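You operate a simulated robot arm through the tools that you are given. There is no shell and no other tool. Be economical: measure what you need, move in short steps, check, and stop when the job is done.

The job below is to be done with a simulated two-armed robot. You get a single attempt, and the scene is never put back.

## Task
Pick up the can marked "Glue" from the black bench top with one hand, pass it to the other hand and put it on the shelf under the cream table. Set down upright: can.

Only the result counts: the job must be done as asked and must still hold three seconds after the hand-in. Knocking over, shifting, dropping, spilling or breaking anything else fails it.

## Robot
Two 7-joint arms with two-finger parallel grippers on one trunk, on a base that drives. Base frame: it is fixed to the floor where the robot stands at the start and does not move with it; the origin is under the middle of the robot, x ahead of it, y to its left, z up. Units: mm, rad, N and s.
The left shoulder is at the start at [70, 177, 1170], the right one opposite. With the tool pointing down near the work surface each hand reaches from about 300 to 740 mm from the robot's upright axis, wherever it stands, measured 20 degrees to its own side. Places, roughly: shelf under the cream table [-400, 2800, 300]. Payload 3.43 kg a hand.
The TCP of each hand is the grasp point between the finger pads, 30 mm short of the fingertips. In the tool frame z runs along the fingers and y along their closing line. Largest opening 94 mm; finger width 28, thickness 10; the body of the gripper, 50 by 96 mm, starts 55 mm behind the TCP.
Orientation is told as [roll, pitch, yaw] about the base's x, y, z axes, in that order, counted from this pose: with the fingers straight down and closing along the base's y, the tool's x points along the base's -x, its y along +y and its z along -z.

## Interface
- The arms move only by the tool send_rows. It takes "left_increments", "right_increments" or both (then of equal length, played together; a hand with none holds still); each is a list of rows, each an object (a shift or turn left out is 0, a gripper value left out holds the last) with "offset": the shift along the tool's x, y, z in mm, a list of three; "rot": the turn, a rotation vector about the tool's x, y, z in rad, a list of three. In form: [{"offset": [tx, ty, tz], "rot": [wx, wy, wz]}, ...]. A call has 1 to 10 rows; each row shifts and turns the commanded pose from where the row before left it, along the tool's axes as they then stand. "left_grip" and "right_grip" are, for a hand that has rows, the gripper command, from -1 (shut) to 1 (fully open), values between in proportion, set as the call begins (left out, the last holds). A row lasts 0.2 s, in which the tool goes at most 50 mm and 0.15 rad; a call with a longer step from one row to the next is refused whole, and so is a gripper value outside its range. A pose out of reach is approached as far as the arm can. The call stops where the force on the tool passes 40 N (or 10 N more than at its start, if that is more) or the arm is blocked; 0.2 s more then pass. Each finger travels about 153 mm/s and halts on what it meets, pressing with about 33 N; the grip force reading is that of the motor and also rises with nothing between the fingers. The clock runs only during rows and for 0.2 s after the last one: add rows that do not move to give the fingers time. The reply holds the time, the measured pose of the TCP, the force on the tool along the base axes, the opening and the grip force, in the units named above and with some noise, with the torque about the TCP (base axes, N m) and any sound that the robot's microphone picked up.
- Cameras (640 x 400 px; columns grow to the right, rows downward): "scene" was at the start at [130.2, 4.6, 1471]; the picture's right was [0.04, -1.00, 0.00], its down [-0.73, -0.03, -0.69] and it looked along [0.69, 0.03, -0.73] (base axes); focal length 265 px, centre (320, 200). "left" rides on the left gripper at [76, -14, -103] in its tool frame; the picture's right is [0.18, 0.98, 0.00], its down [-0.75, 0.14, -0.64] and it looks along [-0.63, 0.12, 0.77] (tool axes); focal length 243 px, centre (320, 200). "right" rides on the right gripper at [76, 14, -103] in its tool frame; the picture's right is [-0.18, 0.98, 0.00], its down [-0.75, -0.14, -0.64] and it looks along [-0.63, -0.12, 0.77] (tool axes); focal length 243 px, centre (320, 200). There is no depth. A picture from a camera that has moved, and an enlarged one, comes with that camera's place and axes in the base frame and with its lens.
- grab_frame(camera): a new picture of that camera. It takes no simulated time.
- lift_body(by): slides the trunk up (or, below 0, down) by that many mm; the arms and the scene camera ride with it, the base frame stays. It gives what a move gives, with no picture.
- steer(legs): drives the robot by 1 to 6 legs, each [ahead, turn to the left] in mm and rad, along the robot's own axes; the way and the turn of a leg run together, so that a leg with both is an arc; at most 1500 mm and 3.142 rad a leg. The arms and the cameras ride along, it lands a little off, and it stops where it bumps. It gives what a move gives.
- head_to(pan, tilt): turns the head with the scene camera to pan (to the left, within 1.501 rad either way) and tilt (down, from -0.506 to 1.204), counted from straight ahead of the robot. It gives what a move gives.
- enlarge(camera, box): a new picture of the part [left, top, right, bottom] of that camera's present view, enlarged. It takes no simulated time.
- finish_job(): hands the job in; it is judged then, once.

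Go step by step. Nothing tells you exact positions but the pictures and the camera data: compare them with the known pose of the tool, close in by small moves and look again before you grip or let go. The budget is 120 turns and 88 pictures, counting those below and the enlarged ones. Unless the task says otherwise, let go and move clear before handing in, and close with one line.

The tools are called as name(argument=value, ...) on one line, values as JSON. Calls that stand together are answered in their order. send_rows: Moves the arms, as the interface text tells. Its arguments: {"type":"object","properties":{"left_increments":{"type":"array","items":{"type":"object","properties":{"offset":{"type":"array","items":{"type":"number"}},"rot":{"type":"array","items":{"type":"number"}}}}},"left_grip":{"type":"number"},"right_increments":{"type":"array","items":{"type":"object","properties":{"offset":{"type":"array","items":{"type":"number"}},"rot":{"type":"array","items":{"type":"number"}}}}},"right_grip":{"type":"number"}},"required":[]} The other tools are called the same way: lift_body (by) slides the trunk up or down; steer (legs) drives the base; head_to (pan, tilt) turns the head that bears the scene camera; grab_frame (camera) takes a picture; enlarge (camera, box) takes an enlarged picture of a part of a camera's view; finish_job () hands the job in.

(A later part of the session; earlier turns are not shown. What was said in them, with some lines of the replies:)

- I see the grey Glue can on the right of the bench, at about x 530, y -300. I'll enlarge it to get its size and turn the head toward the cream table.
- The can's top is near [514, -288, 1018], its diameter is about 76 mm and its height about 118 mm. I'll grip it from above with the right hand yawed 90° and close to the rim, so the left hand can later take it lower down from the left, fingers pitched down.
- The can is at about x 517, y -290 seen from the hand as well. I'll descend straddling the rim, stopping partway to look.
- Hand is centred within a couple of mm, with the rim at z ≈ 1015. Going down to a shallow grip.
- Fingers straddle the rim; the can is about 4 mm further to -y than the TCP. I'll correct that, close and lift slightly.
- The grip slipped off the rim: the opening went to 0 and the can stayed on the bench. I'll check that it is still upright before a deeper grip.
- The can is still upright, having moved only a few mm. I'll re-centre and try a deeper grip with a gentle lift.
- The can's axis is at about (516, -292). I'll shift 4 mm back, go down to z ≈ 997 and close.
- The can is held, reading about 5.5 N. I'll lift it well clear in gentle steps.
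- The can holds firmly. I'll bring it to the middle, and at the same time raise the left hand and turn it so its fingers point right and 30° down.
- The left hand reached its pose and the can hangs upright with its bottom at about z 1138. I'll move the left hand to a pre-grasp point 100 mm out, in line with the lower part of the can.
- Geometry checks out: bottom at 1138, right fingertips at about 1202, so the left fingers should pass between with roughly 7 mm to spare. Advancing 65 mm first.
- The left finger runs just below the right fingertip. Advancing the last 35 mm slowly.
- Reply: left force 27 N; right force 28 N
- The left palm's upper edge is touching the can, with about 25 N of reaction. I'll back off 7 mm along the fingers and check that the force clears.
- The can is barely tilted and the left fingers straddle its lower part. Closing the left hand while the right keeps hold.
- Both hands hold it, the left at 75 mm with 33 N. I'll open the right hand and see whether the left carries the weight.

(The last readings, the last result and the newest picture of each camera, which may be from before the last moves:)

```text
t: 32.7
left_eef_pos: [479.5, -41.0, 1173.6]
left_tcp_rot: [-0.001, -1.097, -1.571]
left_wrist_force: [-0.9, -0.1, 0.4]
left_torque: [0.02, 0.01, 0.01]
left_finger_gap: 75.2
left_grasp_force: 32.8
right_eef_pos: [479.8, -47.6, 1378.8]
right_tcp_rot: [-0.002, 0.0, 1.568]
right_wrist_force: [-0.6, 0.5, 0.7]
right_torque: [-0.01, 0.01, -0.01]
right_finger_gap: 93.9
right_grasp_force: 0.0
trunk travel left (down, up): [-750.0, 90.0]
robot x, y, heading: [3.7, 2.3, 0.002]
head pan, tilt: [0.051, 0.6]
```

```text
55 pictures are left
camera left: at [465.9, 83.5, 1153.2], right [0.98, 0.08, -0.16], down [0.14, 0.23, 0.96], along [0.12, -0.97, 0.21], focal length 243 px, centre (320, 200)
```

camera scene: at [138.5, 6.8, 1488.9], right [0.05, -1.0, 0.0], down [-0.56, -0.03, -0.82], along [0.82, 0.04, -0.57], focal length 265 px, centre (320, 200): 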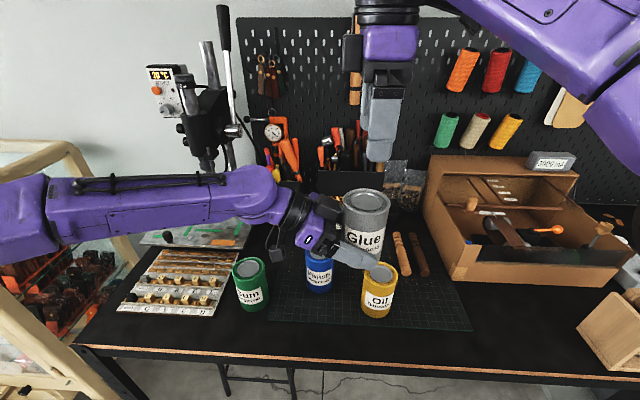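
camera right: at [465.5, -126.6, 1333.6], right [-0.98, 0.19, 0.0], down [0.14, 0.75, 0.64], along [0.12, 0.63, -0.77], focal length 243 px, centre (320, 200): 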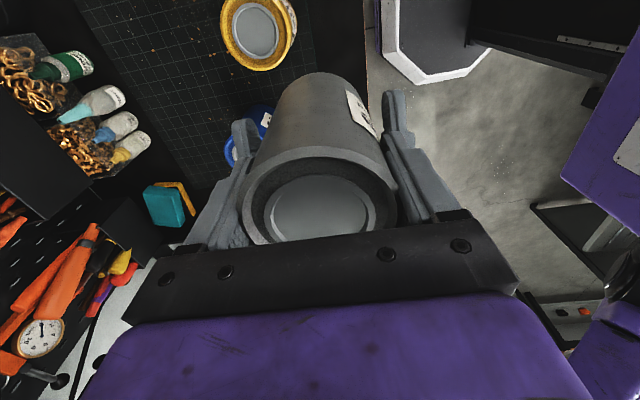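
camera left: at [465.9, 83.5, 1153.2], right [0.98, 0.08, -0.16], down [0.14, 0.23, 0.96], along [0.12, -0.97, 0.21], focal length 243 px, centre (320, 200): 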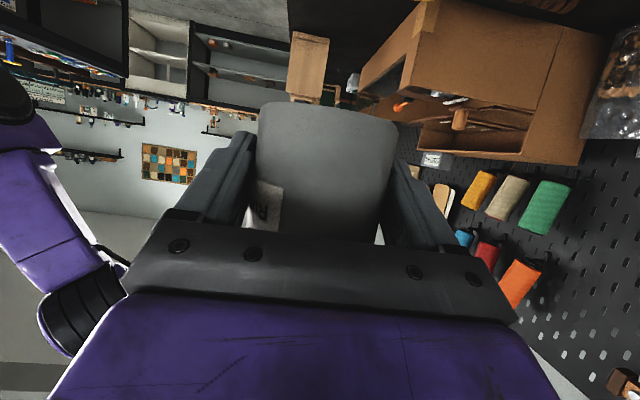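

The left hand holds the can. I'll lift it a little as a check, before backing away from the bench.

send_rows(left_increments=[{"offset": [-8.9, 0, -4.5]}, {"offset": [-17.8, 0, -9]}, {"offset": [-17.8, 0, -9]}, {"offset": [-8.9, 0, -4.5]}, {"offset": [0, 0, 0]}, {"offset": [0, 0, 0]}])

enlarge(camera="scene", box=[240, 100, 440, 260])

```text
t: 34.1
left_eef_pos: [478.6, -43.3, 1234.7]
left_tcp_rot: [-0.003, -1.097, -1.567]
left_wrist_force: [-0.4, -0.6, -5.4]
left_torque: [0.04, -0.02, 0.01]
left_finger_gap: 75.2
left_grasp_force: 32.2
right_eef_pos: [481.7, -49.7, 1378.8]
right_tcp_rot: [-0.002, 0.002, 1.569]
right_wrist_force: [0.3, 0.0, -0.3]
right_torque: [0.01, -0.01, 0.03]
right_finger_gap: 94.1
right_grasp_force: 0.2
trunk travel left (down, up): [-750.0, 90.0]
robot x, y, heading: [-0.3, 2.1, -0.001]
head pan, tilt: [0.051, 0.6]
```

```text
2.50 times, centred on (340, 180) of scene
camera zoom: at [139.2, 5.7, 1488.9], right [0.05, -1.0, 0.0], down [-0.56, -0.03, -0.82], along [0.82, 0.04, -0.57], focal length 662 px, centre (270, 250)
```

zoom: 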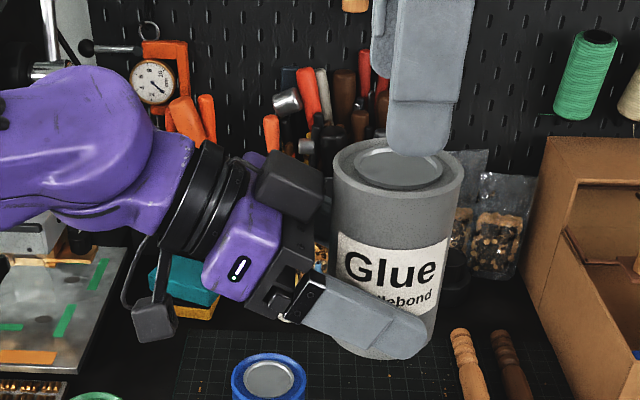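

The left hand carries the full weight (5.4 N). I'll clear the right arm to the side and swing the left hand around the can until its fingers point forward.

send_rows(right_increments=[{"offset": [30, 0, 0]}, {"offset": [40, 0, 0]}, {"offset": [40, 0, 0]}, {"offset": [40, 0, 0]}, {"offset": [40, 0, 0]}, {"offset": [40, 0, 0]}, {"offset": [40, 0, 0]}, {"offset": [20, 40, 0]}, {"offset": [0, 40, 20]}, {"offset": [0, 40, 40]}], left_increments=[{"rot": [0, 0, 0]}, {"rot": [0, 0, 0]}, {"rot": [0, 0, 0]}, {"rot": [-0.0891, 0, -0.0454]}, {"rot": [-0.1274, 0, -0.0649]}, {"rot": [-0.1274, 0, -0.0649]}, {"rot": [-0.1274, 0, -0.0649]}, {"rot": [-0.1274, 0, -0.0649]}, {"rot": [-0.1274, 0, -0.0649]}, {"rot": [-0.1274, 0, -0.0649]}])

grab_frame(camera="scene")

```text
refused: row 10 steps farther than a row can; nothing moved
```

```text
53 pictures are left
camera scene: at [139.2, 5.7, 1488.9], right [0.05, -1.0, 0.0], down [-0.56, -0.03, -0.82], along [0.82, 0.04, -0.57], focal length 265 px, centre (320, 200)
```

scene: 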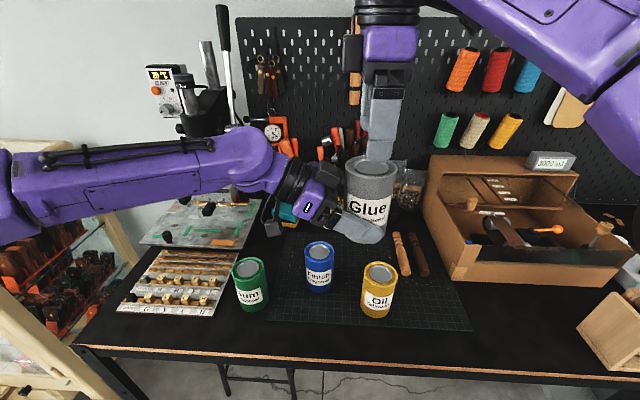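

One row stepped too far, so nothing moved. I'll resend it with smaller steps.

send_rows(right_increments=[{"offset": [30, 0, 0]}, {"offset": [40, 0, 0]}, {"offset": [40, 0, 0]}, {"offset": [40, 0, 0]}, {"offset": [40, 0, 0]}, {"offset": [40, 0, 0]}, {"offset": [40, 0, 0]}, {"offset": [10, 40, 0]}, {"offset": [0, 40, 20]}, {"offset": [0, 35, 30]}], left_increments=[{"rot": [0, 0, 0]}, {"rot": [0, 0, 0]}, {"rot": [0, 0, 0]}, {"rot": [-0.0891, 0, -0.0454]}, {"rot": [-0.1274, 0, -0.0649]}, {"rot": [-0.1274, 0, -0.0649]}, {"rot": [-0.1274, 0, -0.0649]}, {"rot": [-0.1274, 0, -0.0649]}, {"rot": [-0.1274, 0, -0.0649]}, {"rot": [-0.1274, 0, -0.0649]}])

send_rows(left_increments=[{"rot": [-0.1274, 0, -0.0649]}, {"rot": [-0.1274, 0, -0.0649]}, {"rot": [-0.1274, 0, -0.0649]}, {"rot": [-0.0401, 0, -0.0204]}, {"rot": [0, 0, 0]}])

grab_frame(camera="scene")

```text
t: 36.3
left_eef_pos: [479.7, -49.9, 1235.7]
left_tcp_rot: [-0.005, -1.118, -0.678]
left_wrist_force: [0.1, -0.3, -5.1]
left_torque: [0.02, 0.03, 0.0]
left_finger_gap: 75.4
left_grasp_force: 32.9
left hand out of reach, approached as far as the arm can: row 9
right_eef_pos: [368.1, -330.6, 1327.1]
right_tcp_rot: [0.0, -0.002, 1.568]
right_wrist_force: [0.5, -0.2, 0.2]
right_torque: [-0.01, 0.02, 0.0]
right_finger_gap: 94.0
right_grasp_force: 0.0
trunk travel left (down, up): [-750.0, 90.0]
robot x, y, heading: [1.8, 1.8, -0.0]
head pan, tilt: [0.051, 0.6]
```

```text
t: 37.5
left_eef_pos: [480.8, -47.8, 1238.3]
left_tcp_rot: [-0.035, -1.114, -0.178]
left_wrist_force: [-0.5, -0.5, -5.4]
left_torque: [0.02, 0.03, 0.01]
left_finger_gap: 75.7
left_grasp_force: 33.5
right_eef_pos: [367.5, -327.1, 1329.0]
right_tcp_rot: [0.0, 0.001, 1.569]
right_wrist_force: [-1.0, 0.3, 0.2]
right_torque: [-0.02, -0.03, -0.02]
right_finger_gap: 94.1
right_grasp_force: 0.1
trunk travel left (down, up): [-750.0, 90.0]
robot x, y, heading: [-2.9, 0.1, 0.002]
head pan, tilt: [0.051, 0.6]
```

```text
52 pictures are left
camera scene: at [139.3, 5.5, 1488.9], right [0.05, -1.0, 0.0], down [-0.56, -0.03, -0.82], along [0.82, 0.04, -0.57], focal length 265 px, centre (320, 200)
```

scene: 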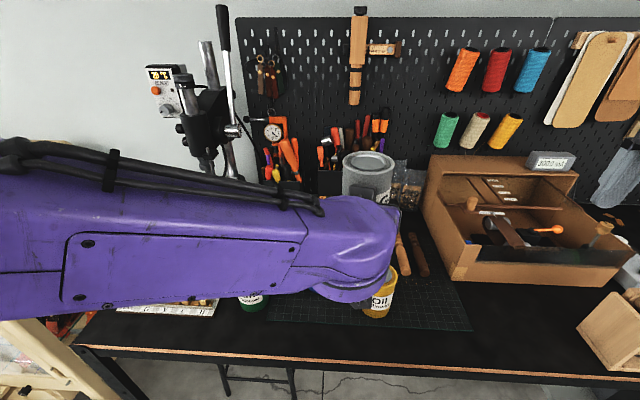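

The last bit of turn was out of reach across the body. Moving the hand left toward its own shoulder should free it.

send_rows(left_increments=[{"offset": [-2.3, 15, 4.5]}, {"offset": [-2.3, 30, 4.5]}, {"offset": [-2.3, 30, 4.5]}, {"offset": [-2.3, 30, 4.5]}, {"offset": [-2.3, 30, 4.5]}, {"offset": [-2.3, 30, 4.5]}, {"offset": [-2.3, 30, 4.5]}, {"offset": [-2.3, 25, 4.5]}, {"offset": [0, 0, 0]}])

grab_frame(camera="scene")

```text
t: 39.5
left_eef_pos: [566.5, 159.4, 1235.9]
left_tcp_rot: [-0.035, -1.114, -0.181]
left_wrist_force: [0.5, 0.6, -5.8]
left_torque: [0.0, 0.03, 0.01]
left_finger_gap: 75.5
left_grasp_force: 32.7
right_eef_pos: [367.9, -327.7, 1329.4]
right_tcp_rot: [-0.001, -0.001, 1.571]
right_wrist_force: [0.1, -0.7, 0.5]
right_torque: [-0.01, 0.01, -0.01]
right_finger_gap: 93.9
right_grasp_force: 0.1
trunk travel left (down, up): [-750.0, 90.0]
robot x, y, heading: [-1.2, -0.7, 0.001]
head pan, tilt: [0.051, 0.6]
```

```text
51 pictures are left
camera scene: at [139.0, 5.3, 1488.9], right [0.05, -1.0, 0.0], down [-0.56, -0.03, -0.82], along [0.82, 0.04, -0.57], focal length 265 px, centre (320, 200)
```

scene: 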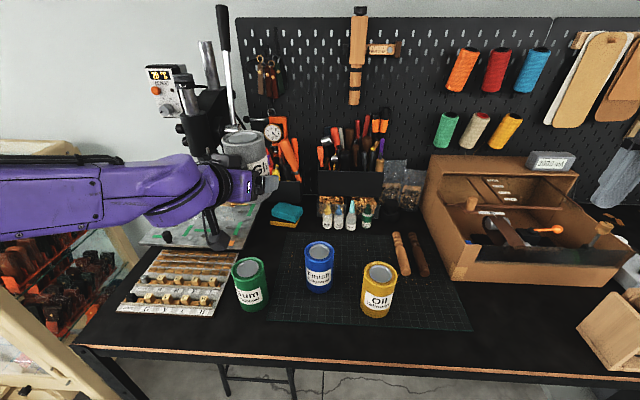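

The can is carried nearly upright. I'll trim the small tilt and the remaining yaw, then back away from the bench.

send_rows(left_increments=[{"rot": [-0.0073, 0.018, 0.0143]}, {"rot": [-0.0802, 0, -0.0409]}, {"rot": [-0.0802, 0, -0.0409]}, {"rot": [0, 0, 0]}])

steer(legs=[[-300, 0]])

head_to(pan=1.2, tilt=0.5)

grab_frame(camera="scene")

```text
t: 40.5
left_eef_pos: [566.6, 159.9, 1236.9]
left_tcp_rot: [0.001, -1.098, -0.032]
left_wrist_force: [-0.2, -0.1, -5.6]
left_torque: [-0.01, -0.01, 0.01]
left_finger_gap: 75.4
left_grasp_force: 33.2
right_eef_pos: [368.4, -325.8, 1329.5]
right_tcp_rot: [0.001, -0.001, 1.57]
right_wrist_force: [0.1, -0.7, -0.2]
right_torque: [0.0, 0.01, 0.03]
right_finger_gap: 93.9
right_grasp_force: 0.0
trunk travel left (down, up): [-750.0, 90.0]
robot x, y, heading: [-3.8, -0.6, -0.001]
head pan, tilt: [0.051, 0.6]
```

```text
t: 42.5
left_eef_pos: [265.2, 160.0, 1234.1]
left_tcp_rot: [0.002, -1.097, -0.031]
left_wrist_force: [0.2, -0.4, -5.1]
left_torque: [-0.01, 0.03, -0.01]
left_finger_gap: 75.3
left_grasp_force: 32.2
right_eef_pos: [67.1, -326.2, 1327.9]
right_tcp_rot: [0.003, 0.0, 1.571]
right_wrist_force: [-0.5, -0.7, 0.1]
right_torque: [0.02, 0.03, -0.03]
right_finger_gap: 93.9
right_grasp_force: 0.1
trunk travel left (down, up): [-750.0, 90.0]
robot x, y, heading: [-302.2, 1.7, 0.001]
head pan, tilt: [0.051, 0.6]
```

```text
t: 43.9
left_eef_pos: [263.5, 160.7, 1234.9]
left_tcp_rot: [0.001, -1.097, -0.032]
left_wrist_force: [0.2, 0.2, -5.4]
left_torque: [-0.02, 0.08, 0.01]
left_finger_gap: 75.4
left_grasp_force: 33.4
right_eef_pos: [66.9, -326.2, 1329.1]
right_tcp_rot: [0.0, 0.001, 1.571]
right_wrist_force: [-0.8, 0.2, -0.8]
right_torque: [0.01, 0.03, -0.01]
right_finger_gap: 94.0
right_grasp_force: 0.1
trunk travel left (down, up): [-750.0, 90.0]
robot x, y, heading: [-299.6, -1.6, 0.005]
head pan, tilt: [1.201, 0.499]
```

```text
50 pictures are left
camera scene: at [-218.9, 86.2, 1498.0], right [0.93, -0.36, 0.0], down [-0.17, -0.45, -0.88], along [0.32, 0.82, -0.48], focal length 265 px, centre (320, 200)
```

scene: 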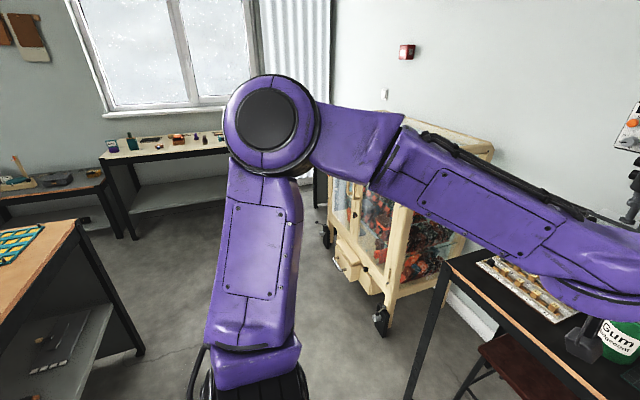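

The aisle between the wooden bench (x < -840) and the cabinet (x > 450) is open. I'll turn left by 90° on the spot and look ahead.

steer(legs=[[0, 1.571]])

head_to(pan=0, tilt=0.4)

grab_frame(camera="scene")

```text
t: 48.1
left_eef_pos: [-456.8, 567.9, 1235.9]
left_tcp_rot: [0.002, -1.099, 1.525]
left_wrist_force: [-0.1, 0.3, -5.6]
left_torque: [-0.04, 0.01, 0.01]
left_finger_gap: 75.3
left_grasp_force: 32.7
right_eef_pos: [28.6, 364.2, 1329.5]
right_tcp_rot: [0.001, 0.001, 3.129]
right_wrist_force: [-0.3, 1.1, -0.3]
right_torque: [-0.04, 0.01, -0.01]
right_finger_gap: 93.9
right_grasp_force: 0.1
trunk travel left (down, up): [-750.0, 90.0]
robot x, y, heading: [-301.3, -1.3, 1.56]
head pan, tilt: [1.201, 0.499]
```

```text
t: 49.5
left_eef_pos: [-456.4, 567.6, 1235.6]
left_tcp_rot: [0.003, -1.099, 1.525]
left_wrist_force: [0.1, -0.5, -5.3]
left_torque: [-0.04, -0.03, 0.01]
left_finger_gap: 75.6
left_grasp_force: 33.3
right_eef_pos: [29.2, 364.1, 1328.3]
right_tcp_rot: [-0.001, -0.001, 3.129]
right_wrist_force: [-0.8, -0.7, 0.0]
right_torque: [0.01, 0.0, 0.0]
right_finger_gap: 94.1
right_grasp_force: 0.0
trunk travel left (down, up): [-750.0, 90.0]
robot x, y, heading: [-305.3, -1.5, 1.56]
head pan, tilt: [0.0, 0.4]
```

```text
49 pictures are left
camera scene: at [-301.0, 144.8, 1507.1], right [1.0, -0.01, 0.0], down [0.0, -0.39, -0.92], along [0.01, 0.92, -0.39], focal length 265 px, centre (320, 200)
```

scene: 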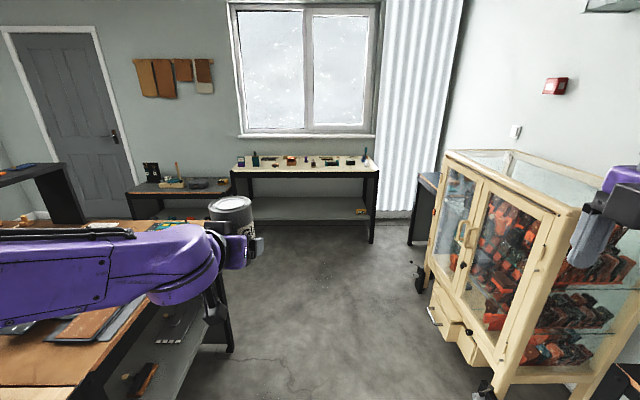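

The way to the cream table is clear and its shelf looks mostly empty. Driving ahead 1450 mm, then looking again.

steer(legs=[[700, 0], [750, 0.01]])

grab_frame(camera="scene")

```text
t: 56.9
left_eef_pos: [-442.0, 2002.3, 1236.2]
left_tcp_rot: [0.0, -1.097, 1.529]
left_wrist_force: [1.1, -0.9, -4.8]
left_torque: [-0.02, -0.01, -0.01]
left_finger_gap: 75.4
left_grasp_force: 33.0
right_eef_pos: [43.6, 1799.3, 1329.6]
right_tcp_rot: [-0.001, 0.0, 3.131]
right_wrist_force: [0.0, -0.1, 0.4]
right_torque: [0.0, -0.01, 0.01]
right_finger_gap: 93.9
right_grasp_force: 0.0
trunk travel left (down, up): [-750.0, 90.0]
robot x, y, heading: [-281.6, 1434.6, 1.566]
head pan, tilt: [0.0, 0.4]
```

```text
48 pictures are left
camera scene: at [-285.1, 1580.0, 1507.2], right [1.0, -0.01, 0.0], down [0.0, -0.39, -0.92], along [0.01, 0.92, -0.39], focal length 265 px, centre (320, 200)
```

scene: 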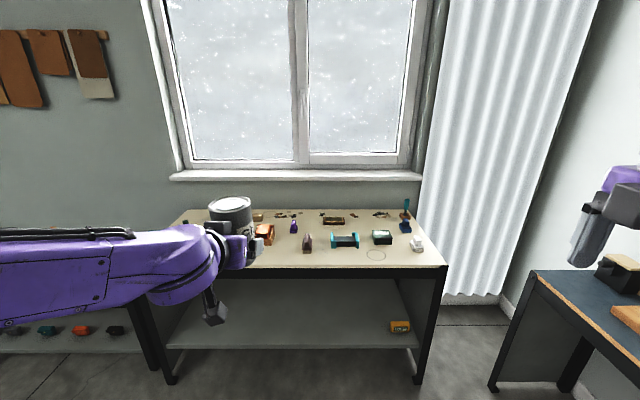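

I see the table top at z ≈ 790 and the shelf at about 290, with its front edge near y 2530 and empty apart from an orange box on the right. Before lowering, I'll check the right arm's clearance from the cabinet.

head_to(pan=-1.2, tilt=0.6)

grab_frame(camera="scene")

```text
t: 58.3
left_eef_pos: [-441.7, 2002.9, 1235.7]
left_tcp_rot: [0.002, -1.097, 1.528]
left_wrist_force: [-0.2, -1.0, -5.1]
left_torque: [-0.08, -0.01, -0.01]
left_finger_gap: 75.5
left_grasp_force: 33.2
right_eef_pos: [44.4, 1802.2, 1329.2]
right_tcp_rot: [0.0, -0.001, 3.131]
right_wrist_force: [0.4, -0.4, 0.2]
right_torque: [-0.03, -0.03, -0.02]
right_finger_gap: 94.2
right_grasp_force: 0.1
trunk travel left (down, up): [-750.0, 90.0]
robot x, y, heading: [-288.4, 1431.3, 1.561]
head pan, tilt: [-1.201, 0.6]
```

```text
47 pictures are left
camera scene: at [-203.3, 1519.7, 1488.9], right [0.35, -0.94, 0.0], down [-0.53, -0.2, -0.83], along [0.77, 0.29, -0.56], focal length 265 px, centre (320, 200)
```

scene: 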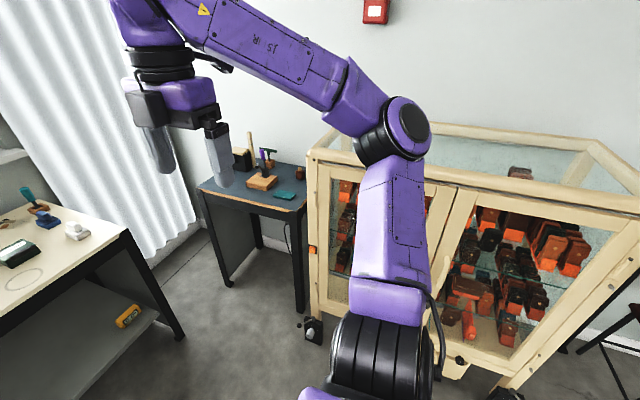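

The right elbow is around x 250, well clear of the cabinet. I'll lower the trunk 650 mm here in the open.

lift_body(by=-650)

head_to(pan=0.15, tilt=0.35)

grab_frame(camera="scene")

```text
refused: -650 is not a number from -400 to 400
```

```text
t: 59.8
left_eef_pos: [-441.5, 2004.2, 1236.2]
left_tcp_rot: [0.002, -1.097, 1.529]
left_wrist_force: [0.1, 0.2, -5.1]
left_torque: [-0.02, 0.04, -0.01]
left_finger_gap: 75.5
left_grasp_force: 32.7
right_eef_pos: [43.5, 1800.3, 1330.1]
right_tcp_rot: [-0.001, -0.001, 3.13]
right_wrist_force: [0.2, 0.7, 0.2]
right_torque: [-0.02, 0.02, 0.0]
right_finger_gap: 94.0
right_grasp_force: 0.1
trunk travel left (down, up): [-750.0, 90.0]
robot x, y, heading: [-285.3, 1437.5, 1.563]
head pan, tilt: [0.15, 0.351]
```

```text
46 pictures are left
camera scene: at [-299.0, 1580.4, 1511.6], right [0.99, 0.14, 0.0], down [0.05, -0.34, -0.94], along [-0.13, 0.93, -0.34], focal length 265 px, centre (320, 200)
```

scene: 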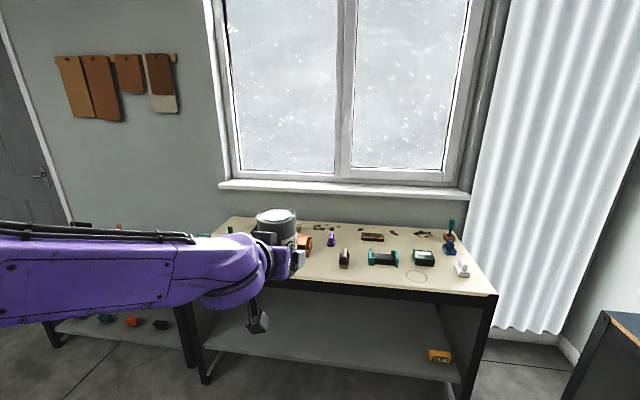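

The lift is limited to 400 mm per call, so I'll do it in two steps.

lift_body(by=-350)

lift_body(by=-300)

grab_frame(camera="scene")

grab_frame(camera="left")

```text
t: 63.2
left_eef_pos: [-442.0, 2002.9, 885.4]
left_tcp_rot: [0.001, -1.097, 1.529]
left_wrist_force: [0.0, -0.2, -4.4]
left_torque: [-0.06, 0.01, -0.02]
left_finger_gap: 75.3
left_grasp_force: 33.4
right_eef_pos: [44.0, 1801.4, 978.1]
right_tcp_rot: [-0.001, 0.0, 3.131]
right_wrist_force: [-0.2, 0.3, 0.1]
right_torque: [0.02, -0.01, -0.02]
right_finger_gap: 94.1
right_grasp_force: 0.1
trunk travel left (down, up): [-400.0, 440.0]
robot x, y, heading: [-284.9, 1435.7, 1.562]
head pan, tilt: [0.15, 0.351]
```

```text
t: 66.2
left_eef_pos: [-441.2, 2003.7, 586.5]
left_tcp_rot: [0.002, -1.097, 1.53]
left_wrist_force: [-1.5, 0.6, -4.4]
left_torque: [-0.04, -0.01, 0.0]
left_finger_gap: 75.2
left_grasp_force: 32.7
right_eef_pos: [44.6, 1800.3, 677.6]
right_tcp_rot: [0.0, 0.0, 3.131]
right_wrist_force: [0.0, -0.5, 0.7]
right_torque: [-0.02, 0.0, 0.02]
right_finger_gap: 94.3
right_grasp_force: 0.1
trunk travel left (down, up): [-100.0, 740.0]
robot x, y, heading: [-285.7, 1438.2, 1.565]
head pan, tilt: [0.15, 0.351]
```

```text
45 pictures are left
camera scene: at [-299.0, 1579.8, 861.7], right [0.99, 0.14, 0.0], down [0.05, -0.34, -0.94], along [-0.13, 0.93, -0.34], focal length 265 px, centre (320, 200)
```

scene: 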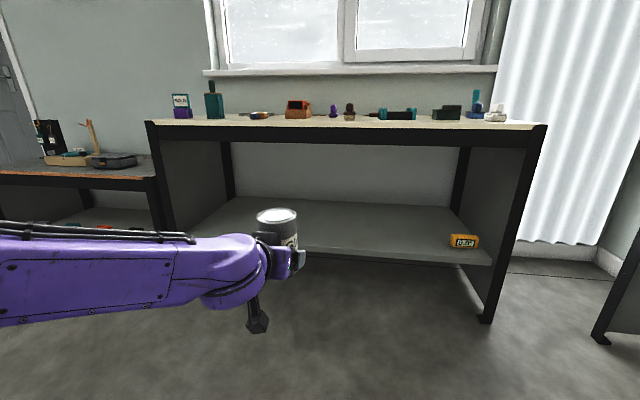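

```text
44 pictures are left
camera left: at [-432.5, 1876.3, 564.5], right [-0.99, -0.04, -0.16], down [-0.15, -0.22, 0.96], along [-0.08, 0.97, 0.21], focal length 243 px, centre (320, 200)
```

left: 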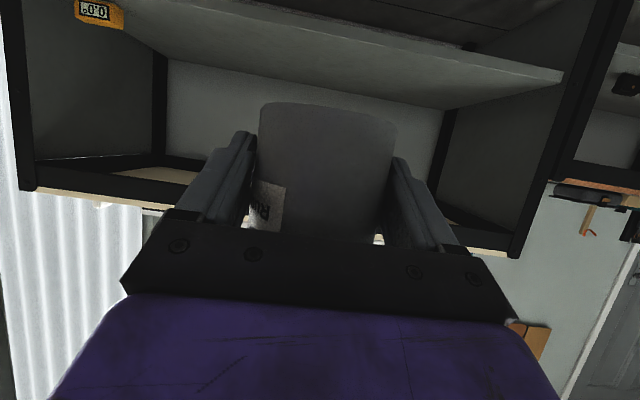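

Shelf edge at y ≈ 2530, top at z ≈ 290, and plenty of empty space in front of the can. I'll bring the can down to about 60 mm above shelf height before driving in.

lift_body(by=-90)

send_rows(left_increments=[{"offset": [16.4, 0, 8.5]}, {"offset": [24.5, 0, 12.5]}, {"offset": [24.5, 0, 12.5]}, {"offset": [16.4, 0, 8.5]}, {"offset": [8.2, 0, 4.2]}, {"offset": [0, 0, 0]}])

grab_frame(camera="scene")

grab_frame(camera="left")

```text
t: 67.5
left_eef_pos: [-442.3, 2003.3, 496.8]
left_tcp_rot: [0.002, -1.097, 1.528]
left_wrist_force: [-0.2, 0.2, -4.4]
left_torque: [-0.09, 0.0, -0.02]
left_finger_gap: 75.3
left_grasp_force: 33.3
right_eef_pos: [43.9, 1800.0, 589.1]
right_tcp_rot: [0.001, 0.0, 3.131]
right_wrist_force: [0.0, -0.2, -0.1]
right_torque: [-0.01, 0.01, 0.01]
right_finger_gap: 93.9
right_grasp_force: 0.1
trunk travel left (down, up): [-10.0, 830.0]
robot x, y, heading: [-284.9, 1438.8, 1.564]
head pan, tilt: [0.15, 0.351]
```

```text
t: 68.9
left_eef_pos: [-443.0, 2003.6, 392.7]
left_tcp_rot: [0.004, -1.097, 1.529]
left_wrist_force: [-0.4, -0.1, -5.2]
left_torque: [-0.08, -0.01, 0.01]
left_finger_gap: 75.4
left_grasp_force: 32.6
right_eef_pos: [43.9, 1800.1, 588.5]
right_tcp_rot: [0.0, -0.002, 3.131]
right_wrist_force: [-0.4, 0.4, 0.5]
right_torque: [0.03, 0.0, 0.0]
right_finger_gap: 94.2
right_grasp_force: 0.0
trunk travel left (down, up): [-10.0, 830.0]
robot x, y, heading: [-285.1, 1434.1, 1.563]
head pan, tilt: [0.15, 0.351]
```

```text
43 pictures are left
camera scene: at [-299.0, 1579.8, 771.7], right [0.99, 0.14, 0.0], down [0.05, -0.34, -0.94], along [-0.13, 0.93, -0.34], focal length 265 px, centre (320, 200)
```

scene: 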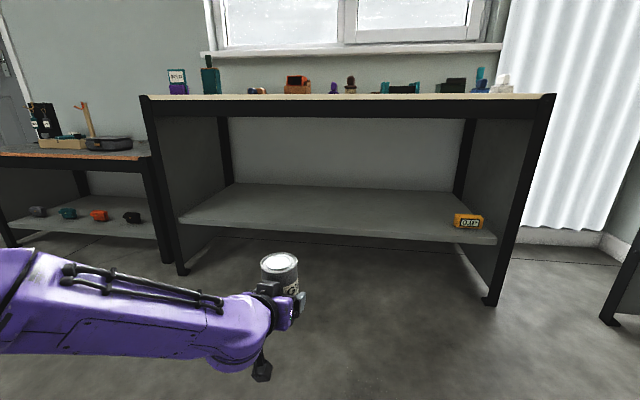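

```text
42 pictures are left
camera left: at [-434.0, 1877.4, 373.1], right [-0.99, -0.04, -0.16], down [-0.15, -0.22, 0.96], along [-0.08, 0.97, 0.21], focal length 243 px, centre (320, 200)
```

left: 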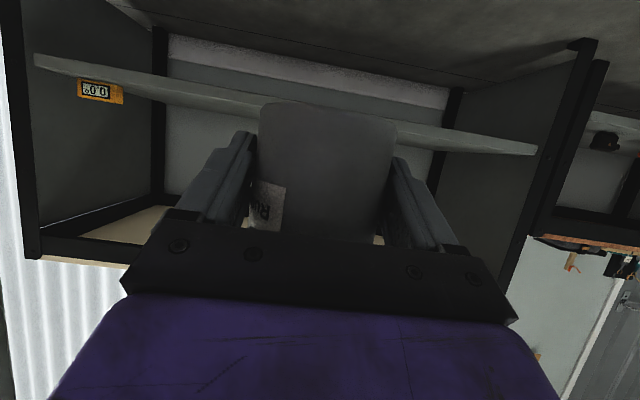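

The can hangs about 60 mm above shelf height. I'll pull the right hand back first so it can't touch the table, then creep forward.

send_rows(right_increments=[{"offset": [0, 30, 0]}, {"offset": [0, 35, 0]}, {"offset": [0, 35, 0]}, {"offset": [0, 30, 0]}, {"offset": [0, 0, 0]}])

steer(legs=[[440, 0]])

head_to(pan=0.2, tilt=0.6)

grab_frame(camera="scene")

grab_frame(camera="left")

```text
t: 70.1
left_eef_pos: [-443.7, 2004.0, 394.3]
left_tcp_rot: [0.002, -1.099, 1.529]
left_wrist_force: [0.1, 0.2, -5.2]
left_torque: [-0.06, 0.02, 0.0]
left_finger_gap: 75.3
left_grasp_force: 33.4
right_eef_pos: [-10.6, 1714.3, 552.6]
right_tcp_rot: [0.0, -0.001, 3.131]
right_wrist_force: [1.0, 0.2, 0.3]
right_torque: [0.02, -0.01, -0.01]
right_finger_gap: 94.1
right_grasp_force: 0.1
right hand out of reach, approached as far as the arm can: row 1, 2, 3, 4
trunk travel left (down, up): [-10.0, 830.0]
robot x, y, heading: [-285.1, 1436.1, 1.561]
head pan, tilt: [0.15, 0.351]
```

```text
t: 72.7
left_eef_pos: [-436.4, 2436.1, 394.3]
left_tcp_rot: [0.002, -1.099, 1.526]
left_wrist_force: [0.3, -1.0, -4.8]
left_torque: [-0.07, 0.01, -0.02]
left_finger_gap: 75.4
left_grasp_force: 33.1
right_eef_pos: [-3.0, 2145.0, 553.0]
right_tcp_rot: [0.001, -0.001, 3.128]
right_wrist_force: [1.0, -0.1, 0.3]
right_torque: [0.02, 0.02, 0.01]
right_finger_gap: 94.1
right_grasp_force: 0.0
trunk travel left (down, up): [-10.0, 830.0]
robot x, y, heading: [-286.2, 1865.7, 1.556]
head pan, tilt: [0.15, 0.351]
```

```text
t: 73.5
left_eef_pos: [-435.8, 2435.8, 394.0]
left_tcp_rot: [0.001, -1.097, 1.526]
left_wrist_force: [1.1, -0.9, -5.2]
left_torque: [-0.05, -0.01, 0.0]
left_finger_gap: 75.1
left_grasp_force: 33.7
right_eef_pos: [-5.2, 2144.7, 553.1]
right_tcp_rot: [0.0, -0.003, 3.128]
right_wrist_force: [-0.1, 0.7, -0.2]
right_torque: [-0.02, 0.01, 0.0]
right_finger_gap: 94.4
right_grasp_force: 0.1
trunk travel left (down, up): [-10.0, 830.0]
robot x, y, heading: [-282.5, 1867.6, 1.56]
head pan, tilt: [0.201, 0.6]
```

```text
41 pictures are left
camera scene: at [-297.7, 2005.8, 749.0], right [0.98, 0.19, 0.0], down [0.11, -0.56, -0.83], along [-0.15, 0.81, -0.56], focal length 265 px, centre (320, 200)
```

scene: 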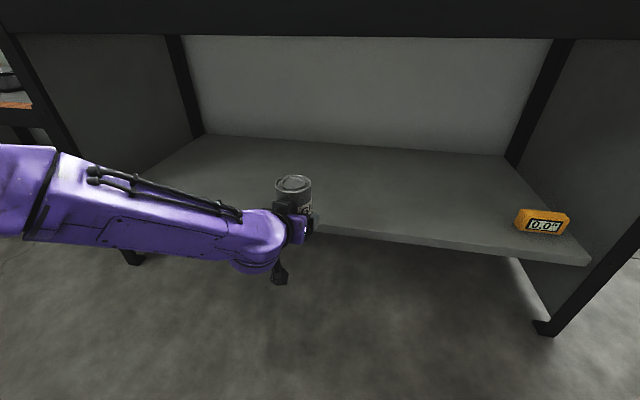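

```text
40 pictures are left
camera left: at [-427.7, 2309.4, 373.2], right [-0.99, -0.04, -0.16], down [-0.15, -0.22, 0.96], along [-0.08, 0.97, 0.21], focal length 243 px, centre (320, 200)
```

left: 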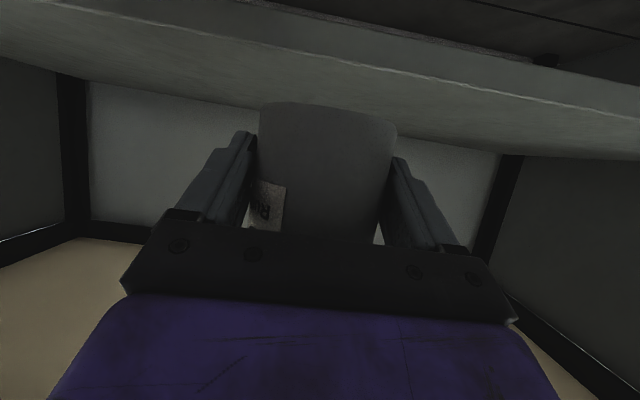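

Triangulated from both cameras, the shelf top is at z ≈ 295 and its front edge at y ≈ 2539. I'll drive 200 mm further so the can ends about 100 mm inside the edge.

steer(legs=[[200, 0]])

grab_frame(camera="scene")

grab_frame(camera="left")

```text
t: 75.1
left_eef_pos: [-433.2, 2633.6, 395.1]
left_tcp_rot: [0.0, -1.097, 1.522]
left_wrist_force: [-0.6, -0.1, -5.5]
left_torque: [-0.06, -0.01, 0.0]
left_finger_gap: 75.2
left_grasp_force: 33.5
right_eef_pos: [-0.6, 2341.3, 552.1]
right_tcp_rot: [0.001, -0.002, 3.124]
right_wrist_force: [-0.9, -0.2, 0.3]
right_torque: [0.0, 0.0, 0.01]
right_finger_gap: 93.9
right_grasp_force: 0.0
trunk travel left (down, up): [-10.0, 830.0]
robot x, y, heading: [-280.7, 2059.8, 1.557]
head pan, tilt: [0.201, 0.6]
```

```text
39 pictures are left
camera scene: at [-294.6, 2203.2, 748.9], right [0.98, 0.18, 0.0], down [0.1, -0.56, -0.82], along [-0.15, 0.81, -0.57], focal length 265 px, centre (320, 200)
```

scene: 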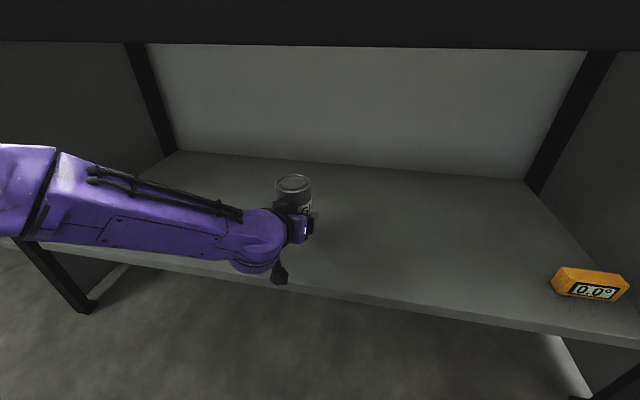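

```text
38 pictures are left
camera left: at [-423.8, 2507.1, 373.2], right [-0.99, -0.04, -0.16], down [-0.15, -0.22, 0.96], along [-0.07, 0.97, 0.21], focal length 243 px, centre (320, 200)
```

left: 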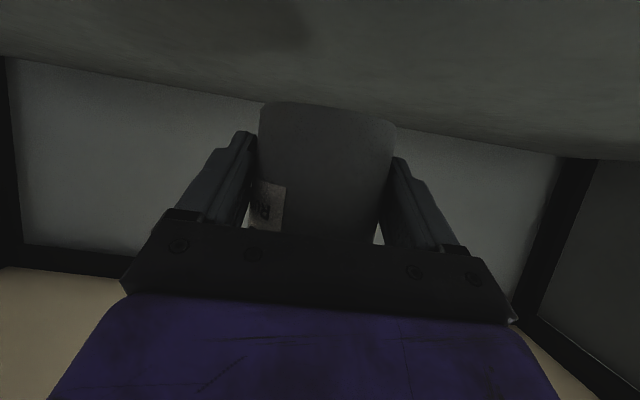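

The can is over the shelf with its hand camera just outside the edge. Descending 48 mm slowly.

send_rows(left_increments=[{"offset": [8.9, 0, 4.5]}, {"offset": [10.7, 0, 5.4]}, {"offset": [10.7, 0, 5.4]}, {"offset": [8.9, 0, 4.5]}, {"offset": [3.6, 0, 1.8]}, {"offset": [0, 0, 0]}])

enlarge(camera="scene", box=[230, 150, 370, 300])

grab_frame(camera="left")

```text
t: 76.5
left_eef_pos: [-432.2, 2633.5, 346.7]
left_tcp_rot: [0.004, -1.098, 1.522]
left_wrist_force: [-0.3, 0.3, -5.0]
left_torque: [-0.06, 0.05, -0.03]
left_finger_gap: 75.4
left_grasp_force: 33.2
right_eef_pos: [-0.7, 2342.0, 552.8]
right_tcp_rot: [0.0, -0.002, 3.125]
right_wrist_force: [-0.7, -0.5, -0.5]
right_torque: [0.01, 0.0, 0.01]
right_finger_gap: 94.2
right_grasp_force: 0.1
trunk travel left (down, up): [-10.0, 830.0]
robot x, y, heading: [-279.5, 2065.9, 1.557]
head pan, tilt: [0.201, 0.6]
```

```text
2.67 times, centred on (300, 225) of scene
camera zoom: at [-294.6, 2203.2, 748.9], right [0.98, 0.18, 0.0], down [0.1, -0.56, -0.82], along [-0.15, 0.81, -0.57], focal length 706 px, centre (373, 133)
```

zoom: 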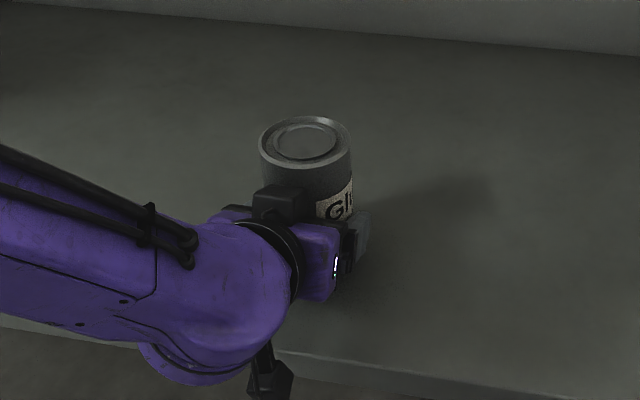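

```text
36 pictures are left
camera left: at [-424.3, 2506.7, 324.9], right [-0.99, -0.04, -0.16], down [-0.15, -0.22, 0.96], along [-0.07, 0.97, 0.21], focal length 243 px, centre (320, 200)
```

left: 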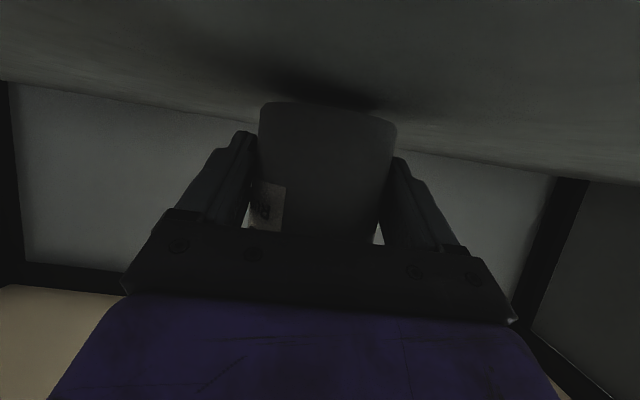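

The contact shadow is closing in. Small 2 mm steps until the weight comes off.

send_rows(left_increments=[{"offset": [1.8, 0, 0.9]}, {"offset": [1.8, 0, 0.9]}, {"offset": [1.8, 0, 0.9]}, {"offset": [0, 0, 0]}])

send_rows(left_increments=[{"offset": [1.3, 0, 0.7]}, {"offset": [1.3, 0, 0.7]}, {"offset": [0, 0, 0]}])

grab_frame(camera="left")

```text
t: 77.5
left_eef_pos: [-433.3, 2633.3, 340.5]
left_tcp_rot: [0.003, -1.098, 1.523]
left_wrist_force: [-0.6, -0.6, -5.0]
left_torque: [-0.06, 0.03, -0.02]
left_finger_gap: 75.4
left_grasp_force: 32.8
right_eef_pos: [-1.4, 2342.0, 552.8]
right_tcp_rot: [0.001, -0.002, 3.125]
right_wrist_force: [0.3, 0.4, -0.1]
right_torque: [0.01, 0.02, 0.03]
right_finger_gap: 94.0
right_grasp_force: 0.0
trunk travel left (down, up): [-10.0, 830.0]
robot x, y, heading: [-279.1, 2065.7, 1.556]
head pan, tilt: [0.201, 0.6]
```

```text
t: 78.3
left_eef_pos: [-431.7, 2634.0, 336.9]
left_tcp_rot: [0.001, -1.097, 1.522]
left_wrist_force: [0.5, 0.7, -5.2]
left_torque: [-0.07, 0.03, 0.02]
left_finger_gap: 75.1
left_grasp_force: 33.1
right_eef_pos: [0.5, 2340.6, 553.7]
right_tcp_rot: [-0.001, 0.0, 3.124]
right_wrist_force: [-0.1, 0.0, -0.7]
right_torque: [0.01, 0.01, 0.0]
right_finger_gap: 94.3
right_grasp_force: 0.1
trunk travel left (down, up): [-10.0, 830.0]
robot x, y, heading: [-281.1, 2064.6, 1.558]
head pan, tilt: [0.201, 0.6]
```

```text
35 pictures are left
camera left: at [-423.6, 2506.9, 316.0], right [-0.99, -0.04, -0.16], down [-0.15, -0.22, 0.96], along [-0.07, 0.97, 0.21], focal length 243 px, centre (320, 200)
```

left: 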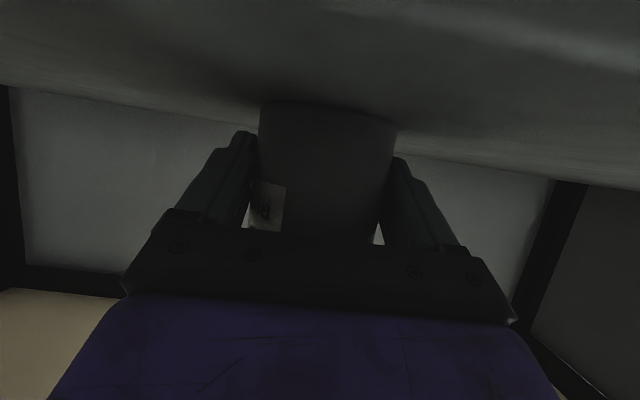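

No contact yet, so I'll continue in 1 mm steps.

send_rows(left_increments=[{"offset": [0.9, 0, 0.45]}, {"offset": [0.9, 0, 0.45]}, {"offset": [0, 0, 0]}])

send_rows(left_increments=[{"offset": [0.9, 0, 0.45]}, {"offset": [0, 0, 0]}])

grab_frame(camera="left")

```text
t: 79.1
left_eef_pos: [-432.3, 2634.4, 337.7]
left_tcp_rot: [0.003, -1.1, 1.521]
left_wrist_force: [2.5, -3.0, 5.0]
left_torque: [-0.16, 0.27, 0.09]
left_finger_gap: 75.1
left_grasp_force: 33.3
right_eef_pos: [-0.9, 2339.6, 552.6]
right_tcp_rot: [-0.001, -0.003, 3.124]
right_wrist_force: [0.1, 0.6, 0.6]
right_torque: [0.0, -0.01, -0.02]
right_finger_gap: 93.9
right_grasp_force: 0.0
trunk travel left (down, up): [-10.0, 830.0]
robot x, y, heading: [-277.3, 2068.2, 1.555]
head pan, tilt: [0.201, 0.6]
```

```text
t: 79.7
left_eef_pos: [-430.0, 2634.1, 336.5]
left_tcp_rot: [0.004, -1.103, 1.52]
left_wrist_force: [2.7, 0.9, 17.3]
left_torque: [-0.53, 0.12, 0.06]
left_finger_gap: 75.5
left_grasp_force: 32.5
right_eef_pos: [-1.4, 2340.9, 552.7]
right_tcp_rot: [-0.004, -0.002, 3.124]
right_wrist_force: [0.5, 0.2, 0.7]
right_torque: [0.01, -0.03, 0.0]
right_finger_gap: 94.2
right_grasp_force: 0.1
trunk travel left (down, up): [-10.0, 830.0]
robot x, y, heading: [-279.7, 2066.0, 1.55]
head pan, tilt: [0.201, 0.6]
```

```text
34 pictures are left
camera left: at [-423.3, 2507.2, 314.9], right [-0.99, -0.04, -0.16], down [-0.15, -0.23, 0.96], along [-0.07, 0.97, 0.22], focal length 243 px, centre (320, 200)
```

left: 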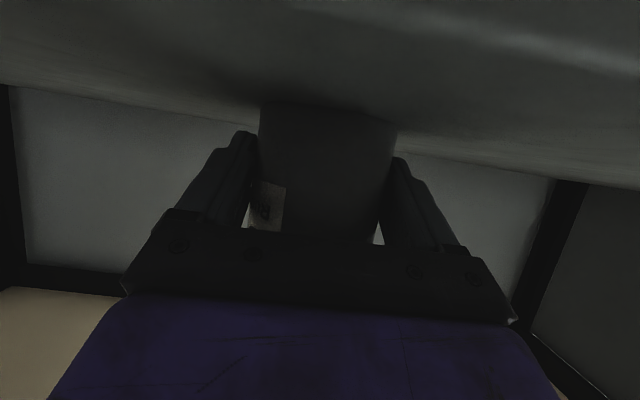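

Contact made: the can stands on the shelf and is pressed slightly. I'll ease up 1 mm and open the left hand.

send_rows(left_increments=[{"offset": [-1, 0, -0.5]}, {"offset": [0, 0, 0]}])

send_rows(left_increments=[{"offset": [0, 0, 0]}, {"offset": [0, 0, 0]}, {"offset": [0, 0, 0]}], left_grip=1)

grab_frame(camera="left")

enlarge(camera="scene", box=[230, 150, 370, 300])

```text
t: 80.3
left_eef_pos: [-432.2, 2633.8, 337.7]
left_tcp_rot: [0.004, -1.1, 1.522]
left_wrist_force: [3.0, 5.2, 10.4]
left_torque: [0.69, -0.05, -0.15]
left_finger_gap: 75.3
left_grasp_force: 32.3
right_eef_pos: [-0.4, 2339.8, 553.2]
right_tcp_rot: [-0.001, -0.002, 3.125]
right_wrist_force: [-0.4, 0.3, 0.8]
right_torque: [0.02, 0.0, -0.01]
right_finger_gap: 93.8
right_grasp_force: 0.1
trunk travel left (down, up): [-10.0, 830.0]
robot x, y, heading: [-279.1, 2065.8, 1.553]
head pan, tilt: [0.201, 0.6]
```

```text
t: 81.1
left_eef_pos: [-432.8, 2632.9, 335.7]
left_tcp_rot: [0.002, -1.098, 1.521]
left_wrist_force: [-0.7, 0.4, 0.0]
left_torque: [-0.01, 0.01, 0.0]
left_finger_gap: 94.3
left_grasp_force: 0.1
right_eef_pos: [-0.1, 2340.6, 552.9]
right_tcp_rot: [-0.003, 0.0, 3.123]
right_wrist_force: [-0.2, -0.1, 0.0]
right_torque: [0.01, -0.01, -0.01]
right_finger_gap: 93.9
right_grasp_force: 0.0
trunk travel left (down, up): [-10.0, 830.0]
robot x, y, heading: [-280.3, 2065.8, 1.552]
head pan, tilt: [0.201, 0.6]
```

```text
33 pictures are left
camera left: at [-424.1, 2506.1, 314.2], right [-0.99, -0.04, -0.16], down [-0.15, -0.22, 0.96], along [-0.07, 0.97, 0.21], focal length 243 px, centre (320, 200)
```

left: 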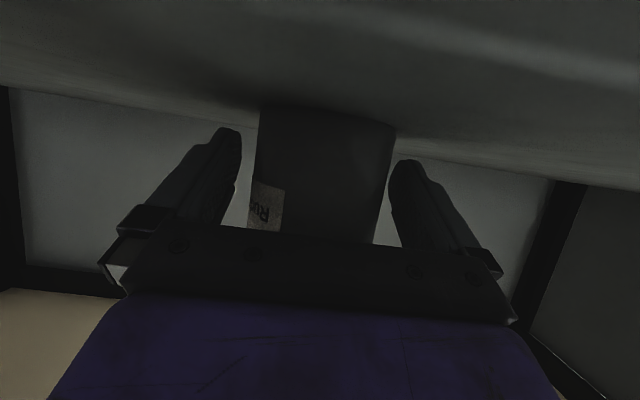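

```text
2.67 times, centred on (300, 225) of scene
camera zoom: at [-294.5, 2202.8, 749.0], right [0.98, 0.18, 0.0], down [0.1, -0.56, -0.83], along [-0.15, 0.81, -0.56], focal length 706 px, centre (373, 133)
```

zoom: 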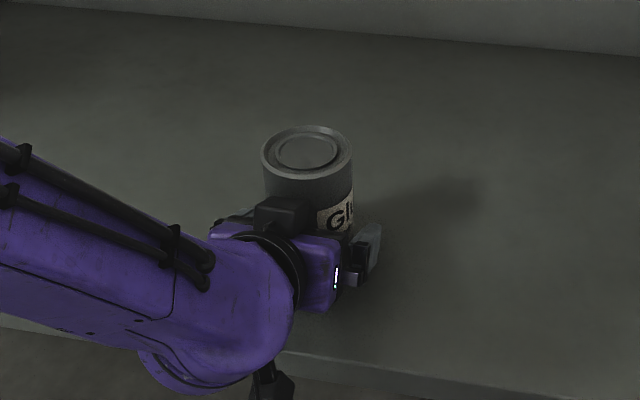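

The can stands free between the open fingers. Withdrawing straight back along the fingers.

send_rows(left_increments=[{"offset": [0, 0, -8]}, {"offset": [0, 0, -15]}, {"offset": [0, 0, -20]}, {"offset": [0, 0, -25]}, {"offset": [0, 0, -25]}, {"offset": [0, 0, -25]}, {"offset": [0, 0, -20]}, {"offset": [0, 0, 0]}])

grab_frame(camera="scene")

grab_frame(camera="left")

```text
t: 82.9
left_eef_pos: [-427.7, 2538.5, 403.6]
left_tcp_rot: [0.004, -1.097, 1.52]
left_wrist_force: [0.4, 0.3, -0.2]
left_torque: [-0.01, -0.01, -0.03]
left_finger_gap: 94.3
left_grasp_force: 0.2
left hand out of reach, approached as far as the arm can: row 6, 7
right_eef_pos: [-0.4, 2340.9, 552.7]
right_tcp_rot: [-0.001, -0.001, 3.125]
right_wrist_force: [-0.2, -0.6, 1.1]
right_torque: [0.01, -0.02, -0.01]
right_finger_gap: 93.9
right_grasp_force: 0.1
trunk travel left (down, up): [-10.0, 830.0]
robot x, y, heading: [-279.5, 2062.4, 1.553]
head pan, tilt: [0.201, 0.6]
```

```text
31 pictures are left
camera scene: at [-294.5, 2202.8, 749.0], right [0.98, 0.18, 0.0], down [0.1, -0.56, -0.83], along [-0.15, 0.81, -0.56], focal length 265 px, centre (320, 200)
```

scene: 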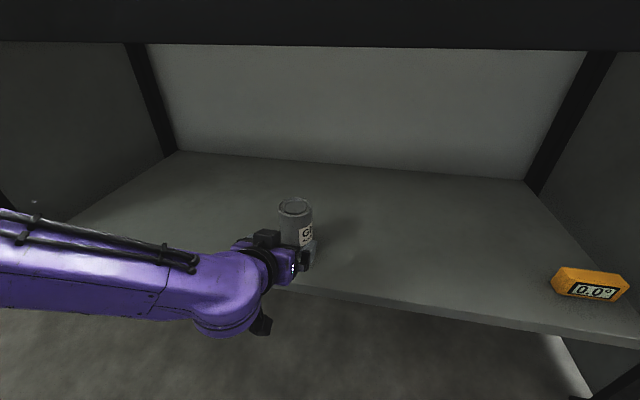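

```text
30 pictures are left
camera left: at [-419.9, 2410.7, 381.8], right [-0.99, -0.04, -0.16], down [-0.15, -0.22, 0.96], along [-0.07, 0.97, 0.21], focal length 243 px, centre (320, 200)
```

left: 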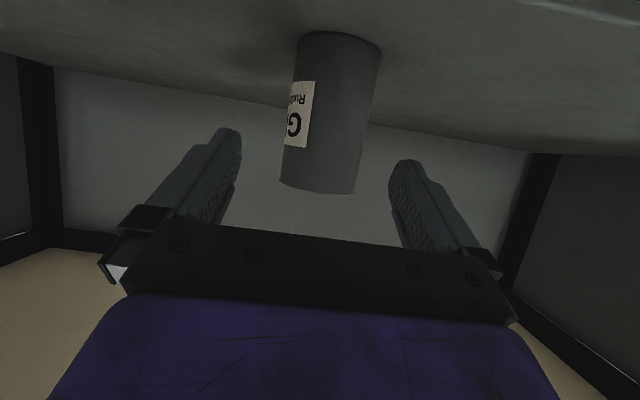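

The can is upright on the shelf and the fingers are clear. I'll back the robot away and take a last look.

steer(legs=[[-300, 0]])

grab_frame(camera="scene")

```text
t: 84.9
left_eef_pos: [-433.1, 2241.2, 403.1]
left_tcp_rot: [0.002, -1.096, 1.526]
left_wrist_force: [-0.3, -0.6, 0.2]
left_torque: [-0.02, 0.0, 0.01]
left_finger_gap: 94.1
left_grasp_force: 0.1
right_eef_pos: [-6.3, 2044.9, 552.2]
right_tcp_rot: [-0.003, -0.001, 3.13]
right_wrist_force: [0.2, 0.2, 0.0]
right_torque: [0.04, -0.01, 0.03]
right_finger_gap: 94.0
right_grasp_force: 0.1
trunk travel left (down, up): [-10.0, 830.0]
robot x, y, heading: [-289.1, 1765.3, 1.556]
head pan, tilt: [0.201, 0.6]
```

```text
29 pictures are left
camera scene: at [-299.0, 1905.9, 749.0], right [0.98, 0.19, 0.0], down [0.11, -0.56, -0.83], along [-0.15, 0.81, -0.56], focal length 265 px, centre (320, 200)
```

scene: 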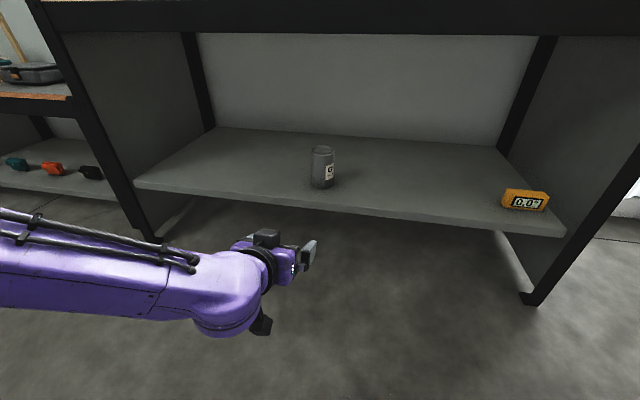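

The Glue can stands upright on the shelf, both hands are clear and nothing else was disturbed. Handing in.

finish_job()

```text
The job is handed in.
```

The Glue can was picked up with the right hand, passed to the left and set upright on the shelf under the cream table; the first grip slipped and nudged the can a few mm, with no other object disturbed.
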